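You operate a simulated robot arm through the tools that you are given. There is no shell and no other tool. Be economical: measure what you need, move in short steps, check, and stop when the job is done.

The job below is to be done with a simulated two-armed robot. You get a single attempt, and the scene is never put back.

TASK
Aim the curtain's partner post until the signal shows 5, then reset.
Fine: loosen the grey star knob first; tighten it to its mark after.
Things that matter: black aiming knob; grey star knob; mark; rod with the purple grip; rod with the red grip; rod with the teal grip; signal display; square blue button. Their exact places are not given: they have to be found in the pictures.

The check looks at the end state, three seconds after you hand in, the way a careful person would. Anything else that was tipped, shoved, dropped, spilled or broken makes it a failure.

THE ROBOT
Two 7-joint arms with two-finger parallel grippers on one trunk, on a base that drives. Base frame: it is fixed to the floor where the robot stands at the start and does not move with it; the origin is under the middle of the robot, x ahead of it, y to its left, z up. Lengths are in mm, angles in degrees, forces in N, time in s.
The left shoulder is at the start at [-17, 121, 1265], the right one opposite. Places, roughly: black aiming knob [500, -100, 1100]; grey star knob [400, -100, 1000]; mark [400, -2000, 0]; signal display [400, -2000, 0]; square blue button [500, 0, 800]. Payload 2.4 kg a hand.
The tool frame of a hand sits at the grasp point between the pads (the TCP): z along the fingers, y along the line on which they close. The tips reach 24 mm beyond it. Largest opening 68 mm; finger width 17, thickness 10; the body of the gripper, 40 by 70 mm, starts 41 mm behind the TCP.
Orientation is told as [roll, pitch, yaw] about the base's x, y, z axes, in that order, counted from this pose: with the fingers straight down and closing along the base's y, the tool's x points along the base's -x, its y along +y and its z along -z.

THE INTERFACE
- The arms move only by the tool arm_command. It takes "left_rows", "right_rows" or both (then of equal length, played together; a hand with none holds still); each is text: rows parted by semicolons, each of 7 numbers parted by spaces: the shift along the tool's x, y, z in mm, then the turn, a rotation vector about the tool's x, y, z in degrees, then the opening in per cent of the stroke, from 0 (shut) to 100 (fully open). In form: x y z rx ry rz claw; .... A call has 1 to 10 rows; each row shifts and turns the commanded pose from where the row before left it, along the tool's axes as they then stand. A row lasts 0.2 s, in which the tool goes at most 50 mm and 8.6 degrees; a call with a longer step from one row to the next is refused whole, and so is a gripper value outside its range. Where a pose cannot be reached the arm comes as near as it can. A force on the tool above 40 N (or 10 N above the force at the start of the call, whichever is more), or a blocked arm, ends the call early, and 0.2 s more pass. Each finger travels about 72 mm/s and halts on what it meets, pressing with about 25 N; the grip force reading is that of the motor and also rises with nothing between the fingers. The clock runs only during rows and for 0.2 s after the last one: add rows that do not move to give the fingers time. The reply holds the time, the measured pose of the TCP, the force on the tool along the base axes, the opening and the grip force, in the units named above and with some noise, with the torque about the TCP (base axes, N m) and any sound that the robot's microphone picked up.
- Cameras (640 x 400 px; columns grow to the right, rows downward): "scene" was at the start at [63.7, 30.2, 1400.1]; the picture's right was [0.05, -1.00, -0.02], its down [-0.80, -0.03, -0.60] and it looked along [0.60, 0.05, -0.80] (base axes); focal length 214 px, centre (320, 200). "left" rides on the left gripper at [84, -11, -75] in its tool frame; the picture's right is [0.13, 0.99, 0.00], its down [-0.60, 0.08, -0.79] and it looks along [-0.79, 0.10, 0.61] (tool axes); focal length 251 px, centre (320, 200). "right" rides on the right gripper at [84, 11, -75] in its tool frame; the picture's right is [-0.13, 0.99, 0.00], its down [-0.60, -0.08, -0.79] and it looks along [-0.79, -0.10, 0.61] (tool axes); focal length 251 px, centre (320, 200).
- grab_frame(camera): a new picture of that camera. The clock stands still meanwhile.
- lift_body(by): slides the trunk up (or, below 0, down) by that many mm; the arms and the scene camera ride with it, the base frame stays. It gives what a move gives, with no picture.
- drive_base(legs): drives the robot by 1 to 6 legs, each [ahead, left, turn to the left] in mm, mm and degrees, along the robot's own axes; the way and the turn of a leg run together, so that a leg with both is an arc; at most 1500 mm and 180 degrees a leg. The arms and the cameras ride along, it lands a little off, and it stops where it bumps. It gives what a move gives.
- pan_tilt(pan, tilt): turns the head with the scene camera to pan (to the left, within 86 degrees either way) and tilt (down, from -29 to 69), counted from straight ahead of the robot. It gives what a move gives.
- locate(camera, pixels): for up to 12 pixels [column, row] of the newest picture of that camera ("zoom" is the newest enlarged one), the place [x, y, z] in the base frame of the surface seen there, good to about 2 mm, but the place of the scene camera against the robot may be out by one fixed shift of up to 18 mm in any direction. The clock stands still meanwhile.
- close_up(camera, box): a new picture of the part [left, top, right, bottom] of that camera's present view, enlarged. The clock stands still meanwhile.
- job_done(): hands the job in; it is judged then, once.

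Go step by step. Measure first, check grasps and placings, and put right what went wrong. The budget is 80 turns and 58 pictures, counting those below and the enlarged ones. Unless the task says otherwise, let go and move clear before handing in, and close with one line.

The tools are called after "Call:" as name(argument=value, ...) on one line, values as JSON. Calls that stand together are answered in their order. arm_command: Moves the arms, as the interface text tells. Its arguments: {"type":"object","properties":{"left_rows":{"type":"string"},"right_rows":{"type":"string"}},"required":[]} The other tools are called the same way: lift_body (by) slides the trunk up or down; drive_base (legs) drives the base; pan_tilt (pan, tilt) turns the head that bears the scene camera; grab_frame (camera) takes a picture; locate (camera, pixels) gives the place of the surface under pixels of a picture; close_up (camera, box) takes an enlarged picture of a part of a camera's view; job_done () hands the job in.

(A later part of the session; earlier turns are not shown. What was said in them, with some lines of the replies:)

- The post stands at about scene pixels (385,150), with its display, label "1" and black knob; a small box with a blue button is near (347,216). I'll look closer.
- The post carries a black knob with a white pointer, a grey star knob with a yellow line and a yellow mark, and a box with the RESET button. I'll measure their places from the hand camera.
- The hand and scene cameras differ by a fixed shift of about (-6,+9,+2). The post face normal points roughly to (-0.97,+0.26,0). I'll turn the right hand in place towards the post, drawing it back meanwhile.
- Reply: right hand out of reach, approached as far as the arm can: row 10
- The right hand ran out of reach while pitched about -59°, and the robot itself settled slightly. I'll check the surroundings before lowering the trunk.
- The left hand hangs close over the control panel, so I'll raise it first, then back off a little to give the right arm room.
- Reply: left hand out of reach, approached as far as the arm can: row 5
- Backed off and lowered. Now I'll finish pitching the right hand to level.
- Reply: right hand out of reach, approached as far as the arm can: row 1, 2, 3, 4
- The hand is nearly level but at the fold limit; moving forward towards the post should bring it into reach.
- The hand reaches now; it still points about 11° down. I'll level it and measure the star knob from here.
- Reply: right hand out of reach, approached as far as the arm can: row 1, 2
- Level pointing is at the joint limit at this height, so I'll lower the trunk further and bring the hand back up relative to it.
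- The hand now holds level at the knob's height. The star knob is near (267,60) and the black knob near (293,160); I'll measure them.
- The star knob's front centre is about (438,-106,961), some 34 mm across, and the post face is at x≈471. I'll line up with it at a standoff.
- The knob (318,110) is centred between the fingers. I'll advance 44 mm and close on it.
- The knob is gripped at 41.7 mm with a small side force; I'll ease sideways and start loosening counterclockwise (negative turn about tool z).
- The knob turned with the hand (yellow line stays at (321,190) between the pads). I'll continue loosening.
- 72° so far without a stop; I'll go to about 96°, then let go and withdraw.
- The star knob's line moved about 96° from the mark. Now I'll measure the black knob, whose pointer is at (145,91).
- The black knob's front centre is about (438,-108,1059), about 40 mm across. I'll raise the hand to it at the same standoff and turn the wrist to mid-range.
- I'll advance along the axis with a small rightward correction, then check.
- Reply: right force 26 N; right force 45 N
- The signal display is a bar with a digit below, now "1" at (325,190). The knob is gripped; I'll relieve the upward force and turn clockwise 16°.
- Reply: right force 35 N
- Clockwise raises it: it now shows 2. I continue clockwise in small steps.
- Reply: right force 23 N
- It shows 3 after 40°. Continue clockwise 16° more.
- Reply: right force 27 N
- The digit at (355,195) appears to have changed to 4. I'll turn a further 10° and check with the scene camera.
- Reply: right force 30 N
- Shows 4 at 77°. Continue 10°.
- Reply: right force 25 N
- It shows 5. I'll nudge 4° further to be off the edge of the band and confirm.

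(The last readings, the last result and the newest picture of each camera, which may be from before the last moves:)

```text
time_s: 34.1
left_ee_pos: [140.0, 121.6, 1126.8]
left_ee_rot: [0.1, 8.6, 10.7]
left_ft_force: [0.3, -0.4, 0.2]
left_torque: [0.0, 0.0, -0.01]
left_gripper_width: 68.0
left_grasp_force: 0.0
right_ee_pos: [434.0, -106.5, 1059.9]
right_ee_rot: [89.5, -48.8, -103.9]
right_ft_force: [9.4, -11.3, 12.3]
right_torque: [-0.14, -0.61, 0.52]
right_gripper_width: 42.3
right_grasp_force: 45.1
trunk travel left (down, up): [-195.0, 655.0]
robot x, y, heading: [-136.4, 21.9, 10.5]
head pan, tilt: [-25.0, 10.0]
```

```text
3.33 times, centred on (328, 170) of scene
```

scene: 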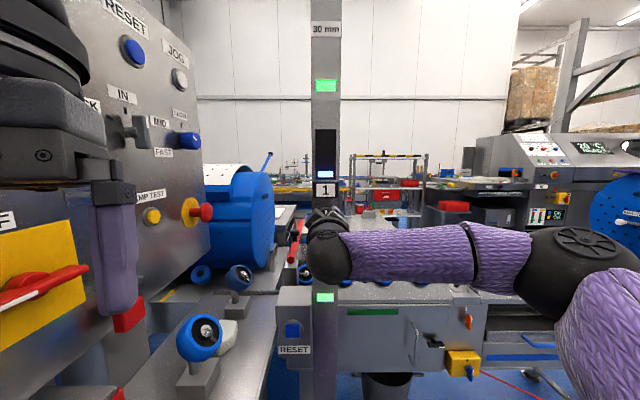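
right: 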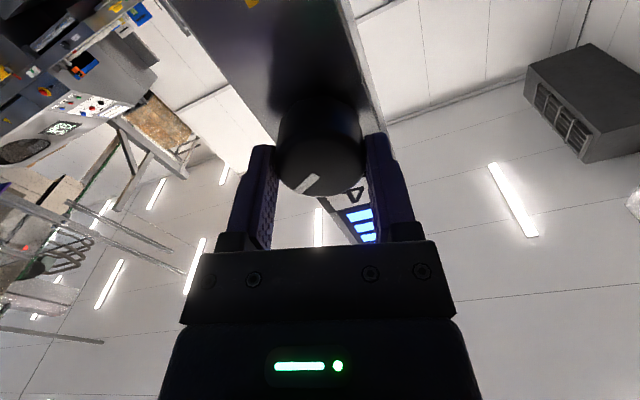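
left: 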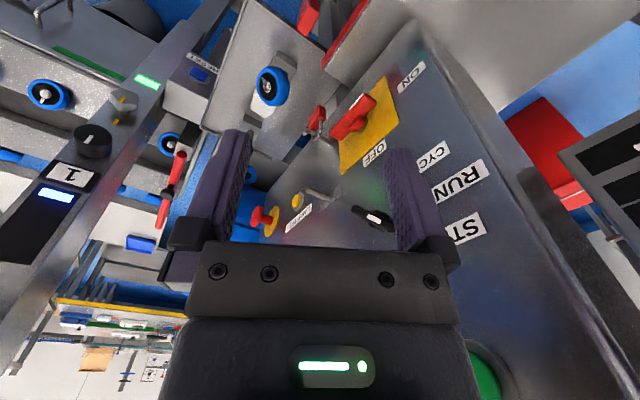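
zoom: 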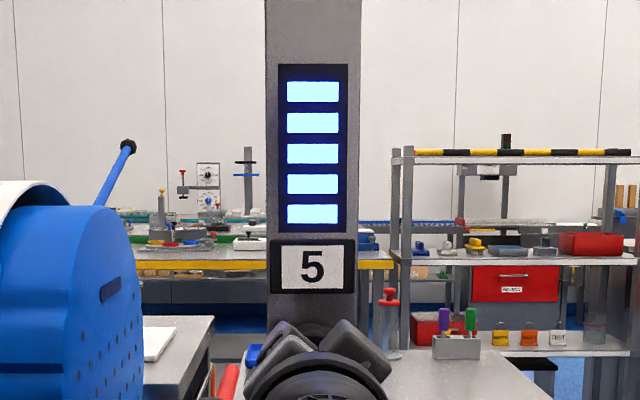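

Still 5. I'll let go, back off, and confirm it holds.

Call:
arm_command(right_rows="0 0 0 0 0 0 60;0 0 0 0 0 0 90;0 0 0 0 0 0 100;0 0 0 0 0 0 100;0 0 -20 0 0 0 100;0 0 -25 0 0 0 100;0 0 -25 0 0 0 100;0 0 0 0 0 0 100")

Call:
arm_command(right_rows="0 0 0 0 0 -8.5 100;0 0 0 0 0 -8.5 100;0 0 0 0 0 -8.5 100;0 0 0 0 0 -8.5 100;0 0 0 0 0 -8.5 100;0 0 0 0 0 -8.5 100;0 0 0 0 0 -8.5 100;0 0 0 0 0 -8.5 100;0 0 0 0 0 -8.5 100;0 0 0 0 0 -8.5 100")

Call:
grab_frame(camera="right")

```text
time_s: 35.9
left_ee_pos: [141.6, 123.8, 1126.4]
left_ee_rot: [0.0, 8.6, 10.7]
left_ft_force: [0.0, -0.6, -0.7]
left_torque: [0.02, -0.02, 0.0]
left_gripper_width: 68.2
left_grasp_force: 0.1
right_ee_pos: [364.8, -86.7, 1059.5]
right_ee_rot: [89.5, -49.0, -103.9]
right_ft_force: [0.2, 0.2, -0.5]
right_torque: [-0.01, -0.03, -0.01]
right_gripper_width: 67.8
right_grasp_force: 0.0
trunk travel left (down, up): [-195.0, 655.0]
robot x, y, heading: [-135.6, 21.9, 10.7]
head pan, tilt: [-25.0, 10.0]
```

```text
time_s: 38.1
left_ee_pos: [139.6, 124.0, 1128.5]
left_ee_rot: [0.0, 8.5, 10.7]
left_ft_force: [0.5, 0.5, 0.6]
left_torque: [-0.02, 0.01, -0.01]
left_gripper_width: 67.7
left_grasp_force: 0.0
right_ee_pos: [365.8, -87.6, 1060.2]
right_ee_rot: [-89.6, -45.8, 75.5]
right_ft_force: [0.9, -0.2, -0.2]
right_torque: [-0.04, 0.04, 0.02]
right_gripper_width: 68.2
right_grasp_force: 0.0
trunk travel left (down, up): [-195.0, 655.0]
robot x, y, heading: [-138.2, 22.0, 10.9]
head pan, tilt: [-25.0, 10.0]
```

```text
24 pictures are left
```

right: 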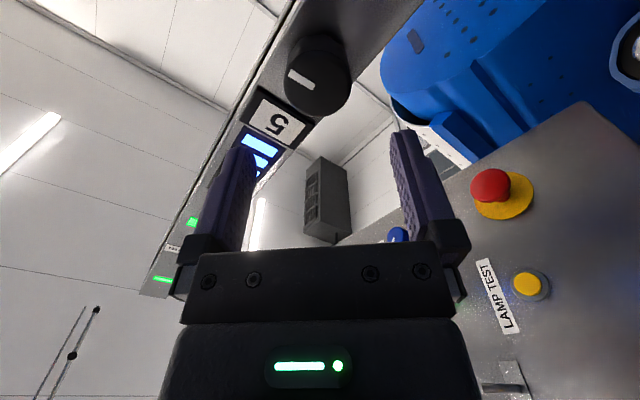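

The display holds 5. Now I'll turn the wrist back to the release angle and go down to the star knob.

Call:
arm_command(right_rows="0 0 0 0 0 -8.5 90;0 0 0 0 0 -8.5 90;0 0 0 0 0 -8.5 90;0 0 0 0 0 -8.5 90;0 0 0 0 0 -8.5 90;0 0 0 0 0 -8.5 90;-3 32 0 0 0 -3 80;-4 33 0 0 0 0 80;-3 33 0 0 0 0 80;0 0 0 0 0 0 80")

Call:
grab_frame(camera="right")

```text
time_s: 40.3
left_ee_pos: [140.7, 123.2, 1127.8]
left_ee_rot: [0.0, 8.6, 10.8]
left_ft_force: [-0.1, 0.2, 0.3]
left_torque: [0.02, 0.01, 0.01]
left_gripper_width: 68.0
left_grasp_force: 0.1
right_ee_pos: [362.9, -91.1, 961.2]
right_ee_rot: [-89.7, 8.0, 75.9]
right_ft_force: [-0.1, 0.3, 0.9]
right_torque: [-0.02, -0.01, -0.05]
right_gripper_width: 54.3
right_grasp_force: 0.1
trunk travel left (down, up): [-195.0, 655.0]
robot x, y, heading: [-138.7, 19.1, 10.6]
head pan, tilt: [-25.0, 10.0]
```

```text
23 pictures are left
```

right: 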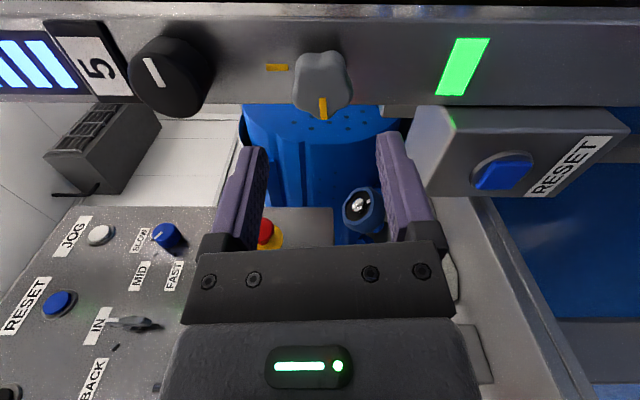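

Same geometry as at release. Advance 72 mm and grip the star knob.

Call:
arm_command(right_rows="-2 0 15 0 0 0 80;0 0 15 0 0 0 80;0 0 15 0 0 0 80;0 0 15 0 0 0 80;0 0 12 0 0 0 80;0 0 0 0 0 0 55;0 0 0 0 0 0 40;0 0 0 0 0 0 30;0 0 0 0 0 0 30")

Call:
grab_frame(camera="right")

```text
time_s: 42.3
left_ee_pos: [140.8, 124.7, 1127.4]
left_ee_rot: [0.0, 8.4, 10.6]
left_ft_force: [-0.3, -0.7, 0.1]
left_torque: [0.02, 0.01, -0.01]
left_gripper_width: 67.9
left_grasp_force: 0.0
right_ee_pos: [434.1, -105.0, 959.1]
right_ee_rot: [-89.5, 8.1, 76.0]
right_ft_force: [-8.5, 1.5, -17.1]
right_torque: [-0.01, -0.19, 0.17]
right_gripper_width: 41.3
right_grasp_force: 44.7
trunk travel left (down, up): [-195.0, 655.0]
robot x, y, heading: [-138.9, 19.1, 11.0]
head pan, tilt: [-25.0, 10.0]
```

```text
22 pictures are left
```

right: 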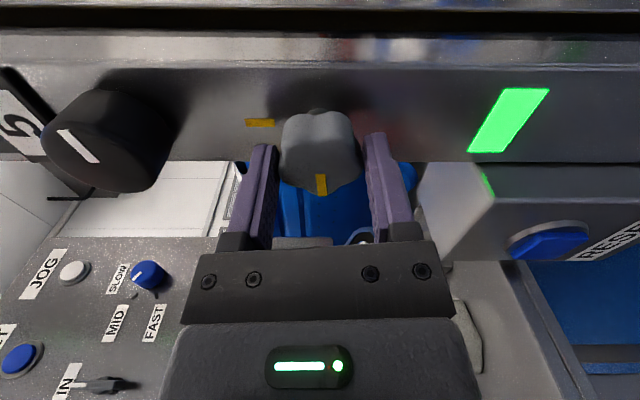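

Gripped. Turn clockwise back towards the mark.

Call:
arm_command(right_rows="0 1.5 -0.5 0 0 8 30;0 0 0 0 0 8 30;0 0 0 0 0 8 30;0 0 0 0 0 8 30;0 0 0 0 0 8 30;0 0 0 0 0 8 30;0 0 0 0 0 8 30;0 0 0 0 0 8 30;0 0 0 0 0 8 30;0 0 0 0 0 8 30")

Call:
arm_command(right_rows="0 0 0 0 0 6 30;0 0 0 0 0 6 30;0 0 0 0 0 4 30;0 0 0 0 0 0 30")

Call:
grab_frame(camera="right")

```text
time_s: 44.5
left_ee_pos: [138.7, 124.7, 1128.4]
left_ee_rot: [0.0, 8.4, 10.7]
left_ft_force: [-0.2, 0.0, -0.6]
left_torque: [0.02, -0.02, -0.01]
left_gripper_width: 67.7
left_grasp_force: 0.1
right_ee_pos: [432.8, -106.5, 962.7]
right_ee_rot: [-90.0, -72.2, 75.7]
right_ft_force: [-7.8, -0.9, 15.5]
right_torque: [0.27, 0.99, 0.75]
right_gripper_width: 41.3
right_grasp_force: 45.2
trunk travel left (down, up): [-195.0, 655.0]
robot x, y, heading: [-135.5, 19.1, 10.5]
head pan, tilt: [-25.0, 10.0]
```

```text
time_s: 45.5
left_ee_pos: [138.2, 123.2, 1128.9]
left_ee_rot: [-0.1, 8.5, 10.7]
left_ft_force: [-0.4, 0.4, 0.0]
left_torque: [0.02, -0.02, 0.0]
left_gripper_width: 67.8
left_grasp_force: 0.0
right_ee_pos: [432.2, -106.4, 960.9]
right_ee_rot: [-91.0, -88.0, 76.7]
right_ft_force: [-0.7, -4.6, 25.7]
right_torque: [-0.34, -0.06, 0.82]
right_gripper_width: 41.6
right_grasp_force: 45.2
trunk travel left (down, up): [-195.0, 655.0]
robot x, y, heading: [-139.4, 15.7, 10.8]
head pan, tilt: [-25.0, 10.0]
```

```text
21 pictures are left
```

right: 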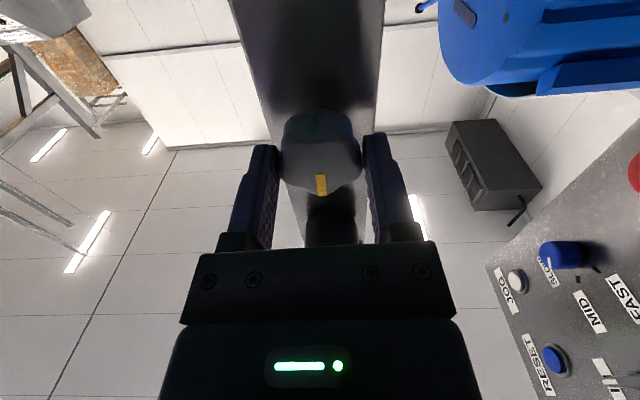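

The knob is back at the starting angle. Let go, back off and check against the mark.

Call:
arm_command(right_rows="0 0 0 0 0 0 50;0 0 0 0 0 0 80;0 0 0 0 0 0 80;0 0 0 0 0 0 80;0 0 -20 0 0 0 80;0 0 -25 0 0 0 80;0 0 -25 0 0 0 80;-25 0 0 0 0 0 80;-25 0 0 0 0 0 80;0 0 0 0 0 0 80")

Call:
close_up(camera="right", box=[240, 0, 400, 100])

```text
time_s: 47.7
left_ee_pos: [140.3, 123.8, 1126.4]
left_ee_rot: [0.2, 8.5, 10.7]
left_ft_force: [0.3, 0.5, 0.7]
left_torque: [0.0, 0.01, 0.02]
left_gripper_width: 67.9
left_grasp_force: 0.1
right_ee_pos: [366.6, -86.6, 1009.6]
right_ee_rot: [-82.6, -88.0, 68.3]
right_ft_force: [0.6, 0.2, -0.9]
right_torque: [-0.01, -0.02, 0.02]
right_gripper_width: 54.3
right_grasp_force: 0.1
trunk travel left (down, up): [-195.0, 655.0]
robot x, y, heading: [-139.2, 19.0, 10.9]
head pan, tilt: [-25.0, 10.0]
```

```text
4.00 times, centred on (320, 50) of right
```

zoom: 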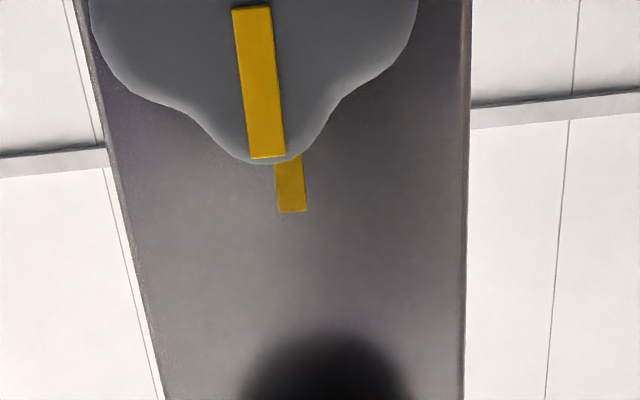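

Call:
locate(camera="zoom", pixels=[[252, 15], [262, 100], [267, 150], [289, 172], [292, 205], [288, 190]])

Call:
close_up(camera="scene", box=[264, 150, 392, 400])

```text
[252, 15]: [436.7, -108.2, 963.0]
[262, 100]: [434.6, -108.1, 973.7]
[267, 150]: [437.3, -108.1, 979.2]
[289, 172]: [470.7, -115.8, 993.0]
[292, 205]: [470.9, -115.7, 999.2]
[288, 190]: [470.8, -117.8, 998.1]
```

```text
1.60 times, centred on (328, 275) of scene
```

zoom: 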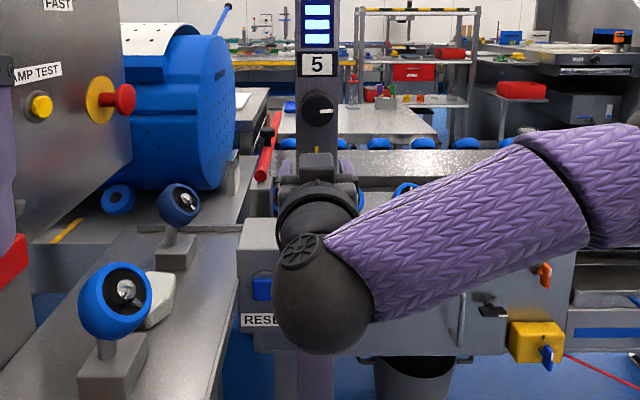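

The line on the knob runs upright at y≈-108 (z 963 to 979), directly below the mark's direction, and the display still reads 5. Next is the RESET button; I check the table edge for clearance.

Call:
locate(camera="zoom", pixels=[[236, 240], [228, 330], [210, 395], [262, 288], [255, 278], [248, 250], [115, 295], [245, 330]])

Call:
arm_command(right_rows="25 0 -10 0 0 0 30;25 0 0 0 0 0 0;25 0 0 0 0 0 0;25 0 0 0 0 0 0;25 15 0 0 0 0 0;15 15 0 0 0 0 0;0 0 0 0 0 0 0")

Call:
grab_frame(camera="right")

```text
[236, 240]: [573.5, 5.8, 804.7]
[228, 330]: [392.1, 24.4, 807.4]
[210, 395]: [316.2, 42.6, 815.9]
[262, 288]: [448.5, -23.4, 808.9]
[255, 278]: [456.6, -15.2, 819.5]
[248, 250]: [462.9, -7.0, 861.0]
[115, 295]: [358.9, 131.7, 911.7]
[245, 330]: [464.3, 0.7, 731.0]
```

```text
time_s: 49.3
left_ee_pos: [140.6, 123.4, 1127.7]
left_ee_rot: [0.0, 8.5, 10.7]
left_ft_force: [-0.6, -0.3, 0.0]
left_torque: [-0.04, 0.01, 0.01]
left_gripper_width: 67.8
left_grasp_force: 0.1
right_ee_pos: [361.7, -52.8, 872.4]
right_ee_rot: [-81.9, -87.9, 67.8]
right_ft_force: [-0.9, 0.0, -0.3]
right_torque: [0.02, 0.0, 0.02]
right_gripper_width: 0.0
right_grasp_force: 23.6
right hand out of reach, approached as far as the arm can: row 4
trunk travel left (down, up): [-195.0, 655.0]
robot x, y, heading: [-136.2, 20.7, 11.1]
head pan, tilt: [-25.0, 10.0]
```

```text
18 pictures are left
```

right: 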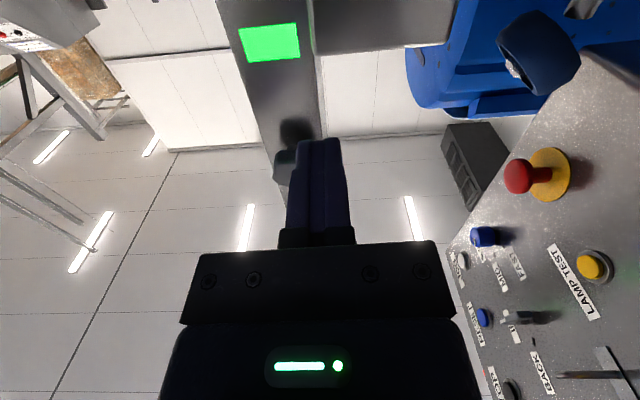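

The button is near (452,-36,803); the table's edge lies close at y≈15, so I'll approach straight along x, yaw the hand 15° and roll it so its narrow side faces the table and the camera sees the button.

Call:
arm_command(right_rows="0 0 -5 -7.5 0 0 0;0 0 -5 -7.5 0 0 0;0 0 0 0 0 -8.5 0;0 0 0 0 0 -8.5 0;0 0 0 0 0 -8.5 0;0 0 0 0 0 -8.5 0;0 0 0 0 0 -8.5 0;0 0 0 0 0 -8.5 0;0 0 0 0 0 -8.5 0;0 0 0 0 0 -8.5 0")

Call:
arm_command(right_rows="0 0 0 0 0 -8.5 0;0 0 0 0 0 -8.5 0;0 0 0 0 0 -5 0;0 0 0 0 0 0 0")

Call:
lift_body(by=-70)

Call:
grab_frame(camera="right")

```text
time_s: 51.5
left_ee_pos: [140.5, 123.4, 1126.4]
left_ee_rot: [0.0, 8.4, 10.7]
left_ft_force: [-0.9, 0.5, 0.3]
left_torque: [-0.03, -0.02, 0.02]
left_gripper_width: 67.9
left_grasp_force: 0.1
right_ee_pos: [336.7, 5.0, 901.5]
right_ee_rot: [-89.0, -19.9, 90.3]
right_ft_force: [-0.5, -0.5, 0.5]
right_torque: [0.01, 0.01, -0.01]
right_gripper_width: 0.0
right_grasp_force: 23.7
right hand out of reach, approached as far as the arm can: row 1, 2
trunk travel left (down, up): [-195.0, 655.0]
robot x, y, heading: [-135.4, 18.7, 10.8]
head pan, tilt: [-25.0, 10.0]
```

```text
time_s: 52.5
left_ee_pos: [140.7, 123.3, 1126.3]
left_ee_rot: [0.1, 8.4, 10.7]
left_ft_force: [0.7, 0.8, 0.1]
left_torque: [0.02, 0.0, 0.0]
left_gripper_width: 67.6
left_grasp_force: 0.0
right_ee_pos: [337.1, 4.7, 901.3]
right_ee_rot: [-89.2, 2.1, 90.6]
right_ft_force: [0.4, 0.8, 0.0]
right_torque: [0.04, 0.0, -0.01]
right_gripper_width: 0.1
right_grasp_force: 23.4
trunk travel left (down, up): [-195.0, 655.0]
robot x, y, heading: [-132.6, 18.1, 10.9]
head pan, tilt: [-25.0, 10.0]
```

```text
time_s: 53.5
left_ee_pos: [162.1, 127.3, 1043.0]
left_ee_rot: [-0.1, 11.8, 10.7]
left_ft_force: [0.0, 0.5, 0.0]
left_torque: [0.03, 0.0, 0.0]
left_gripper_width: 68.0
left_grasp_force: 0.1
right_ee_pos: [338.0, 4.3, 831.4]
right_ee_rot: [-89.2, 1.9, 90.8]
right_ft_force: [0.2, -0.6, 0.0]
right_torque: [0.04, 0.02, -0.02]
right_gripper_width: 0.0
right_grasp_force: 23.7
trunk travel left (down, up): [-125.0, 725.0]
robot x, y, heading: [-137.1, 19.5, 11.0]
head pan, tilt: [-25.0, 10.0]
```

```text
17 pictures are left
```

right: 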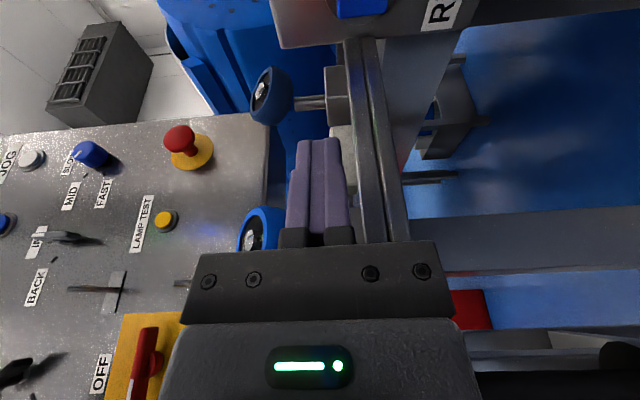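

The hand was pushed to y≈4 by the reach limit, near the table edge; I'll move it right to y≈-37 first, then down to the button's height.

Call:
arm_command(right_rows="20 0 0 0 0 0 0;21 0 0 0 0 0 0;0 0 0 0 0 0 0")

Call:
grab_frame(camera="right")

```text
time_s: 54.4
left_ee_pos: [162.0, 128.8, 1042.9]
left_ee_rot: [0.1, 11.8, 10.8]
left_ft_force: [-0.3, 0.7, 0.2]
left_torque: [0.0, 0.01, 0.03]
left_gripper_width: 68.2
left_grasp_force: 0.1
right_ee_pos: [329.1, -10.4, 847.4]
right_ee_rot: [-89.2, 1.9, 90.6]
right_ft_force: [0.1, -0.6, 0.5]
right_torque: [0.03, -0.01, 0.01]
right_gripper_width: 0.0
right_grasp_force: 23.9
right hand out of reach, approached as far as the arm can: row 1, 2
trunk travel left (down, up): [-125.0, 725.0]
robot x, y, heading: [-141.8, 19.2, 10.5]
head pan, tilt: [-25.0, 10.0]
```

```text
16 pictures are left
```

right: 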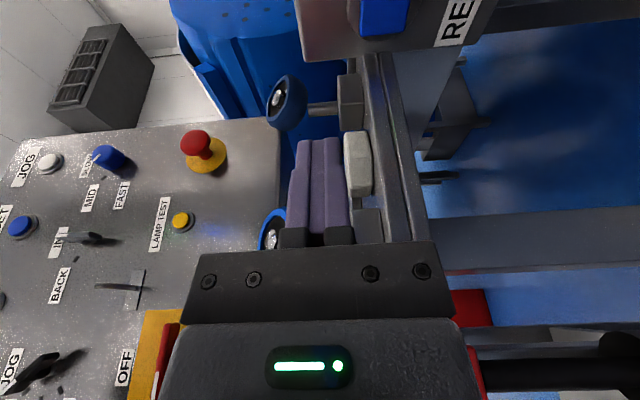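

The right side is out of reach this close in; moving forward 45 mm should free it.

Call:
arm_command(right_rows="0 0 15 0 0 0 0;0 0 15 0 0 0 0;0 0 15 0 0 0 0;0 0 0 0 0 0 0")

Call:
grab_frame(camera="right")

```text
time_s: 55.4
left_ee_pos: [163.4, 127.8, 1042.5]
left_ee_rot: [0.0, 11.8, 10.6]
left_ft_force: [-0.1, -0.3, -0.3]
left_torque: [-0.02, 0.02, 0.01]
left_gripper_width: 68.1
left_grasp_force: 0.0
right_ee_pos: [370.9, 0.2, 852.7]
right_ee_rot: [-89.0, 1.9, 90.6]
right_ft_force: [-0.5, -0.1, 0.6]
right_torque: [0.0, -0.01, 0.01]
right_gripper_width: 0.0
right_grasp_force: 23.7
right hand out of reach, approached as far as the arm can: row 1, 2, 3
trunk travel left (down, up): [-125.0, 725.0]
robot x, y, heading: [-136.9, 21.5, 10.6]
head pan, tilt: [-25.0, 10.0]
```

```text
15 pictures are left
```

right: 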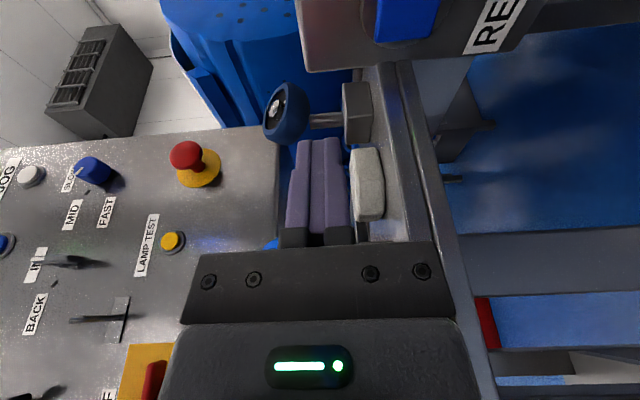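

The arm is too folded at this distance; backing the base 110 mm will open it up.

Call:
drive_base(legs=[[-110, 0, 0]])

Call:
arm_command(right_rows="0 0 20 0 0 0 0;0 0 20 0 0 0 0;0 0 10 0 0 0 0;0 0 0 0 0 0 0")

Call:
grab_frame(camera="right")

```text
time_s: 56.5
left_ee_pos: [55.2, 108.7, 1042.6]
left_ee_rot: [-0.1, 11.8, 10.6]
left_ft_force: [0.6, 0.5, -0.6]
left_torque: [0.01, 0.0, -0.01]
left_gripper_width: 67.9
left_grasp_force: 0.1
right_ee_pos: [263.1, -19.6, 852.5]
right_ee_rot: [-89.0, 2.0, 90.6]
right_ft_force: [0.7, 0.3, -0.2]
right_torque: [0.0, -0.01, 0.0]
right_gripper_width: 0.0
right_grasp_force: 23.6
trunk travel left (down, up): [-125.0, 725.0]
robot x, y, heading: [-247.0, 0.3, 10.9]
head pan, tilt: [-25.0, 10.0]
```

```text
time_s: 57.5
left_ee_pos: [54.4, 108.3, 1042.0]
left_ee_rot: [-0.1, 11.8, 10.7]
left_ft_force: [0.3, -0.4, -0.8]
left_torque: [-0.03, -0.01, -0.02]
left_gripper_width: 68.0
left_grasp_force: 0.1
right_ee_pos: [312.3, -11.9, 854.1]
right_ee_rot: [-88.8, 1.9, 90.2]
right_ft_force: [0.0, 0.3, -0.3]
right_torque: [0.0, 0.02, 0.04]
right_gripper_width: 0.0
right_grasp_force: 23.9
right hand out of reach, approached as far as the arm can: row 2
trunk travel left (down, up): [-125.0, 725.0]
robot x, y, heading: [-244.3, -3.4, 11.0]
head pan, tilt: [-25.0, 10.0]
```

```text
14 pictures are left
```

right: 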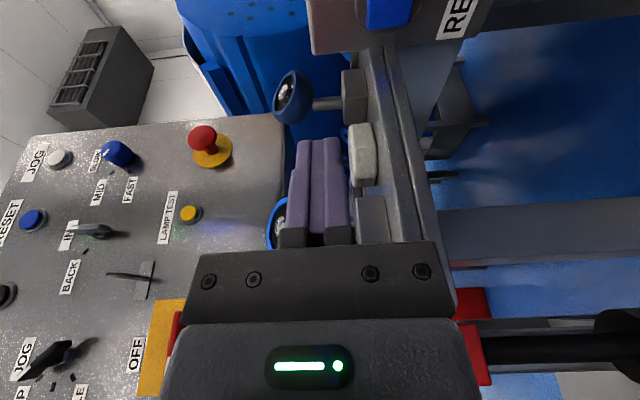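

Now near in-reach. I move forward and right, then down.

Call:
arm_command(right_rows="8 0 20 0 0 0 0;8 0 20 0 0 0 0;8 10 0 0 0 0 0;0 10 0 0 0 0 0;0 0 0 0 0 0 0")

Call:
locate(camera="right", pixels=[[388, 15], [370, 15], [400, 15], [345, 20], [385, 110], [430, 160]])

Call:
grab_frame(camera="right")

```text
time_s: 58.7
left_ee_pos: [56.0, 108.5, 1041.8]
left_ee_rot: [0.0, 11.9, 10.7]
left_ft_force: [-0.1, -0.2, -0.4]
left_torque: [0.04, 0.0, -0.01]
left_gripper_width: 68.3
left_grasp_force: 0.1
right_ee_pos: [349.8, -7.0, 856.5]
right_ee_rot: [-88.9, 1.9, 90.3]
right_ft_force: [0.9, -0.3, 0.0]
right_torque: [0.0, -0.03, 0.06]
right_gripper_width: 0.1
right_grasp_force: 23.2
right hand out of reach, approached as far as the arm can: row 1, 2, 3, 4
trunk travel left (down, up): [-125.0, 725.0]
robot x, y, heading: [-244.5, -0.3, 11.3]
head pan, tilt: [-25.0, 10.0]
```

```text
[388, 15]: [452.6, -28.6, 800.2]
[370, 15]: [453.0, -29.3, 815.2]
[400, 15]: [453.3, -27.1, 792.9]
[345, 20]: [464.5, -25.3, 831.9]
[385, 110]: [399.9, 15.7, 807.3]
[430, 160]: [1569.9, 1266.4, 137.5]
```

```text
13 pictures are left
```

right: 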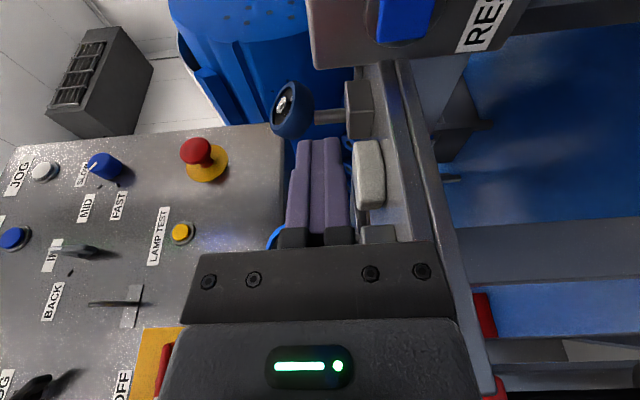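

Pointing straight ahead is what the arm can't do here; pointing along the button's own normal (heading -15°) with a slight downward pitch worked before and clears the table edge. I'll re-orient.

Call:
arm_command(right_rows="0 -10 0 0 7.5 0 0;0 -10 0 0 7.5 0 0;0 0 0 -7.5 0 0 0;0 0 0 -7.5 0 0 0;0 0 0 0 0 0 0;0 0 0 0 0 0 0")

Call:
grab_frame(camera="right")

```text
time_s: 60.1
left_ee_pos: [55.7, 109.1, 1042.9]
left_ee_rot: [-0.1, 11.9, 10.7]
left_ft_force: [0.2, 1.0, 0.5]
left_torque: [0.01, 0.02, 0.02]
left_gripper_width: 67.9
left_grasp_force: 0.0
right_ee_pos: [348.3, -6.9, 877.2]
right_ee_rot: [-74.5, 2.1, 75.5]
right_ft_force: [0.4, 0.0, 0.1]
right_torque: [0.02, 0.04, 0.02]
right_gripper_width: 0.0
right_grasp_force: 23.4
trunk travel left (down, up): [-125.0, 725.0]
robot x, y, heading: [-242.6, 2.3, 11.0]
head pan, tilt: [-25.0, 10.0]
```

```text
12 pictures are left
```

right: 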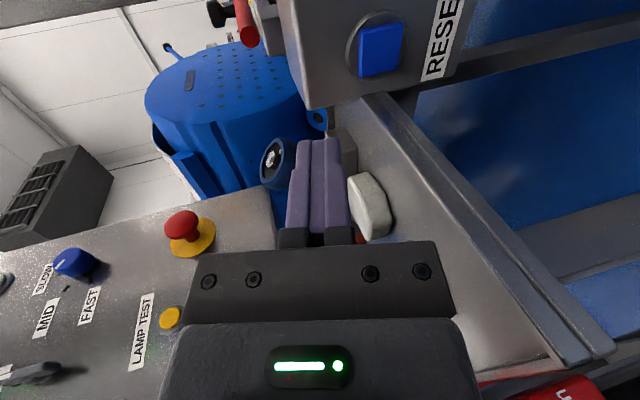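

All in reach now. The button is in full view at (380,50); I'll measure it and the table corner.

Call:
locate(camera="right", pixels=[[380, 50], [363, 50], [399, 50], [383, 28], [376, 72], [430, 50], [330, 80], [400, 140], [580, 340], [525, 360], [590, 360], [310, 50]])

```text
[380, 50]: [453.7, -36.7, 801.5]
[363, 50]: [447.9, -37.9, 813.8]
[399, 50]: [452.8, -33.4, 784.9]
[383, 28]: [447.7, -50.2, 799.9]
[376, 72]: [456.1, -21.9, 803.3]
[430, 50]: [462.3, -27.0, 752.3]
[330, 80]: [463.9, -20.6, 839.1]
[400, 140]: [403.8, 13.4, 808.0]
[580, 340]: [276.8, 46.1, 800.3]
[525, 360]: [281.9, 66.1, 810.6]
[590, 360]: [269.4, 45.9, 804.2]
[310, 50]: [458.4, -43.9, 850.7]
```

Button centre is (452,-37,801). With the hand pitched 15° down, I'll line up 45 mm short of it, staying clear of the table edge.

Call:
arm_command(right_rows="5 14 0 0 0 0 0;0 14 15 0 0 0 0;0 14 20 0 0 0 0;0 0 20 0 0 0 0;0 0 0 0 0 0 0")

Call:
grab_frame(camera="right")

```text
time_s: 61.3
left_ee_pos: [55.4, 107.8, 1043.3]
left_ee_rot: [-0.1, 11.8, 10.7]
left_ft_force: [0.0, 0.1, 0.0]
left_torque: [-0.01, 0.01, 0.01]
left_gripper_width: 68.4
left_grasp_force: 0.0
right_ee_pos: [387.3, -23.3, 821.2]
right_ee_rot: [-74.7, 2.0, 75.5]
right_ft_force: [0.0, 0.6, 0.2]
right_torque: [-0.01, 0.04, 0.0]
right_gripper_width: 0.0
right_grasp_force: 23.1
trunk travel left (down, up): [-125.0, 725.0]
robot x, y, heading: [-241.7, -0.1, 11.1]
head pan, tilt: [-25.0, 10.0]
```

```text
11 pictures are left
```

right: 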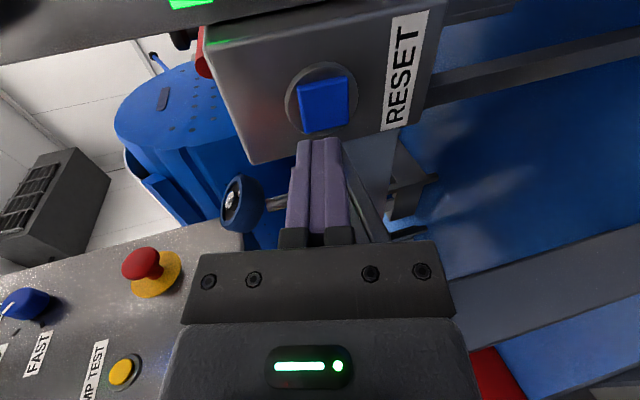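

Aligned with the button at (325,100). Advance 40 mm, then press gently in small steps.

Call:
arm_command(right_rows="0 0 15 0 0 0 0;0 0 15 0 0 0 0;0 0 8 0 0 0 0;0 0 3 0 0 0 0;0 0 3 0 0 0 0;0 0 2 0 0 0 0;0 0 2 0 0 0 0")

Call:
grab_frame(camera="right")

```text
time_s: 62.9
left_ee_pos: [54.3, 107.6, 1042.6]
left_ee_rot: [-0.2, 11.8, 10.7]
left_ft_force: [1.1, -0.3, 0.1]
left_torque: [0.0, 0.01, -0.02]
left_gripper_width: 68.2
left_grasp_force: 0.1
right_ee_pos: [432.0, -37.0, 808.9]
right_ee_rot: [-74.5, 2.1, 75.5]
right_ft_force: [-14.3, -0.9, -0.3]
right_torque: [0.01, -0.03, -0.01]
right_gripper_width: 0.1
right_grasp_force: 23.6
trunk travel left (down, up): [-125.0, 725.0]
robot x, y, heading: [-243.2, -5.6, 10.8]
head pan, tilt: [-25.0, 10.0]
heard: click
```

```text
10 pictures are left
```

right: 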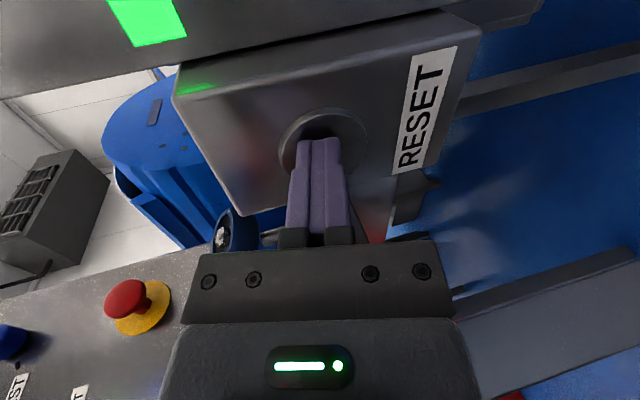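

A click was heard with 14 N on the button: it is pressed. I'll retreat and verify the whole post.

Call:
arm_command(right_rows="0 0 -10 0 0 0 0;0 0 -20 0 0 0 0;0 -10 -25 0 0 0 0;0 -20 -15 0 0 0 0;0 -25 0 0 0 0 0;15 -25 0 0 0 0 0;20 0 0 0 0 0 0;20 0 0 0 0 0 0;0 0 0 0 0 0 0")

Call:
grab_frame(camera="right")

Call:
grab_frame(camera="scene")

```text
time_s: 64.9
left_ee_pos: [55.1, 107.5, 1042.2]
left_ee_rot: [-0.1, 11.7, 10.7]
left_ft_force: [-0.3, -0.2, -0.9]
left_torque: [-0.03, 0.03, 0.01]
left_gripper_width: 67.9
left_grasp_force: 0.1
right_ee_pos: [376.0, -75.1, 906.1]
right_ee_rot: [-74.6, 2.1, 75.5]
right_ft_force: [-0.2, 0.2, 0.7]
right_torque: [-0.02, 0.04, 0.0]
right_gripper_width: 0.0
right_grasp_force: 24.2
trunk travel left (down, up): [-125.0, 725.0]
robot x, y, heading: [-234.8, -1.6, 10.9]
head pan, tilt: [-25.0, 10.0]
```

```text
9 pictures are left
```

right: 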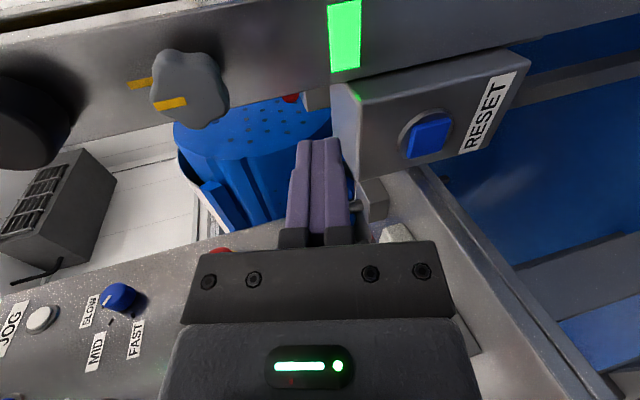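

```text
8 pictures are left
```

scene: 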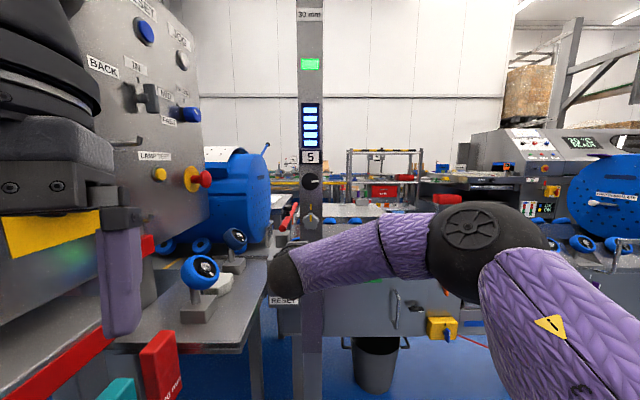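

The button sprang back, and the knob's yellow line parallels the mark. One close check of the display and star knob.

Call:
close_up(camera="scene", box=[270, 90, 350, 240])

Call:
close_up(camera="right", box=[100, 30, 260, 140])

```text
2.67 times, centred on (310, 165) of scene
```

zoom: 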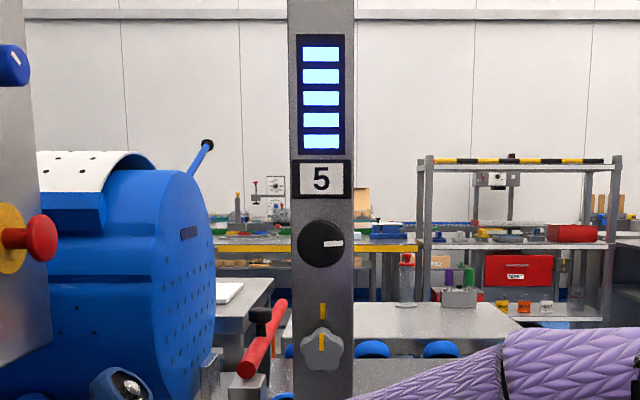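

```text
3.64 times, centred on (180, 85) of right
```

zoom: 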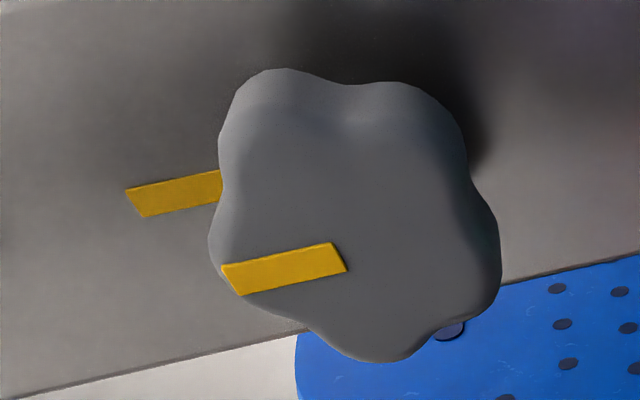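

The display shows 5, the star knob's line sits at its mark, the reset clicked, and the hand is clear, so I'm handing in.

Call:
job_done()

```text
The job is handed in.
```

The curtain's partner post is aimed so the signal shows 5, the grey star knob is tightened back to its mark, and the square blue reset button has been pressed (it clicked); the job is handed in.
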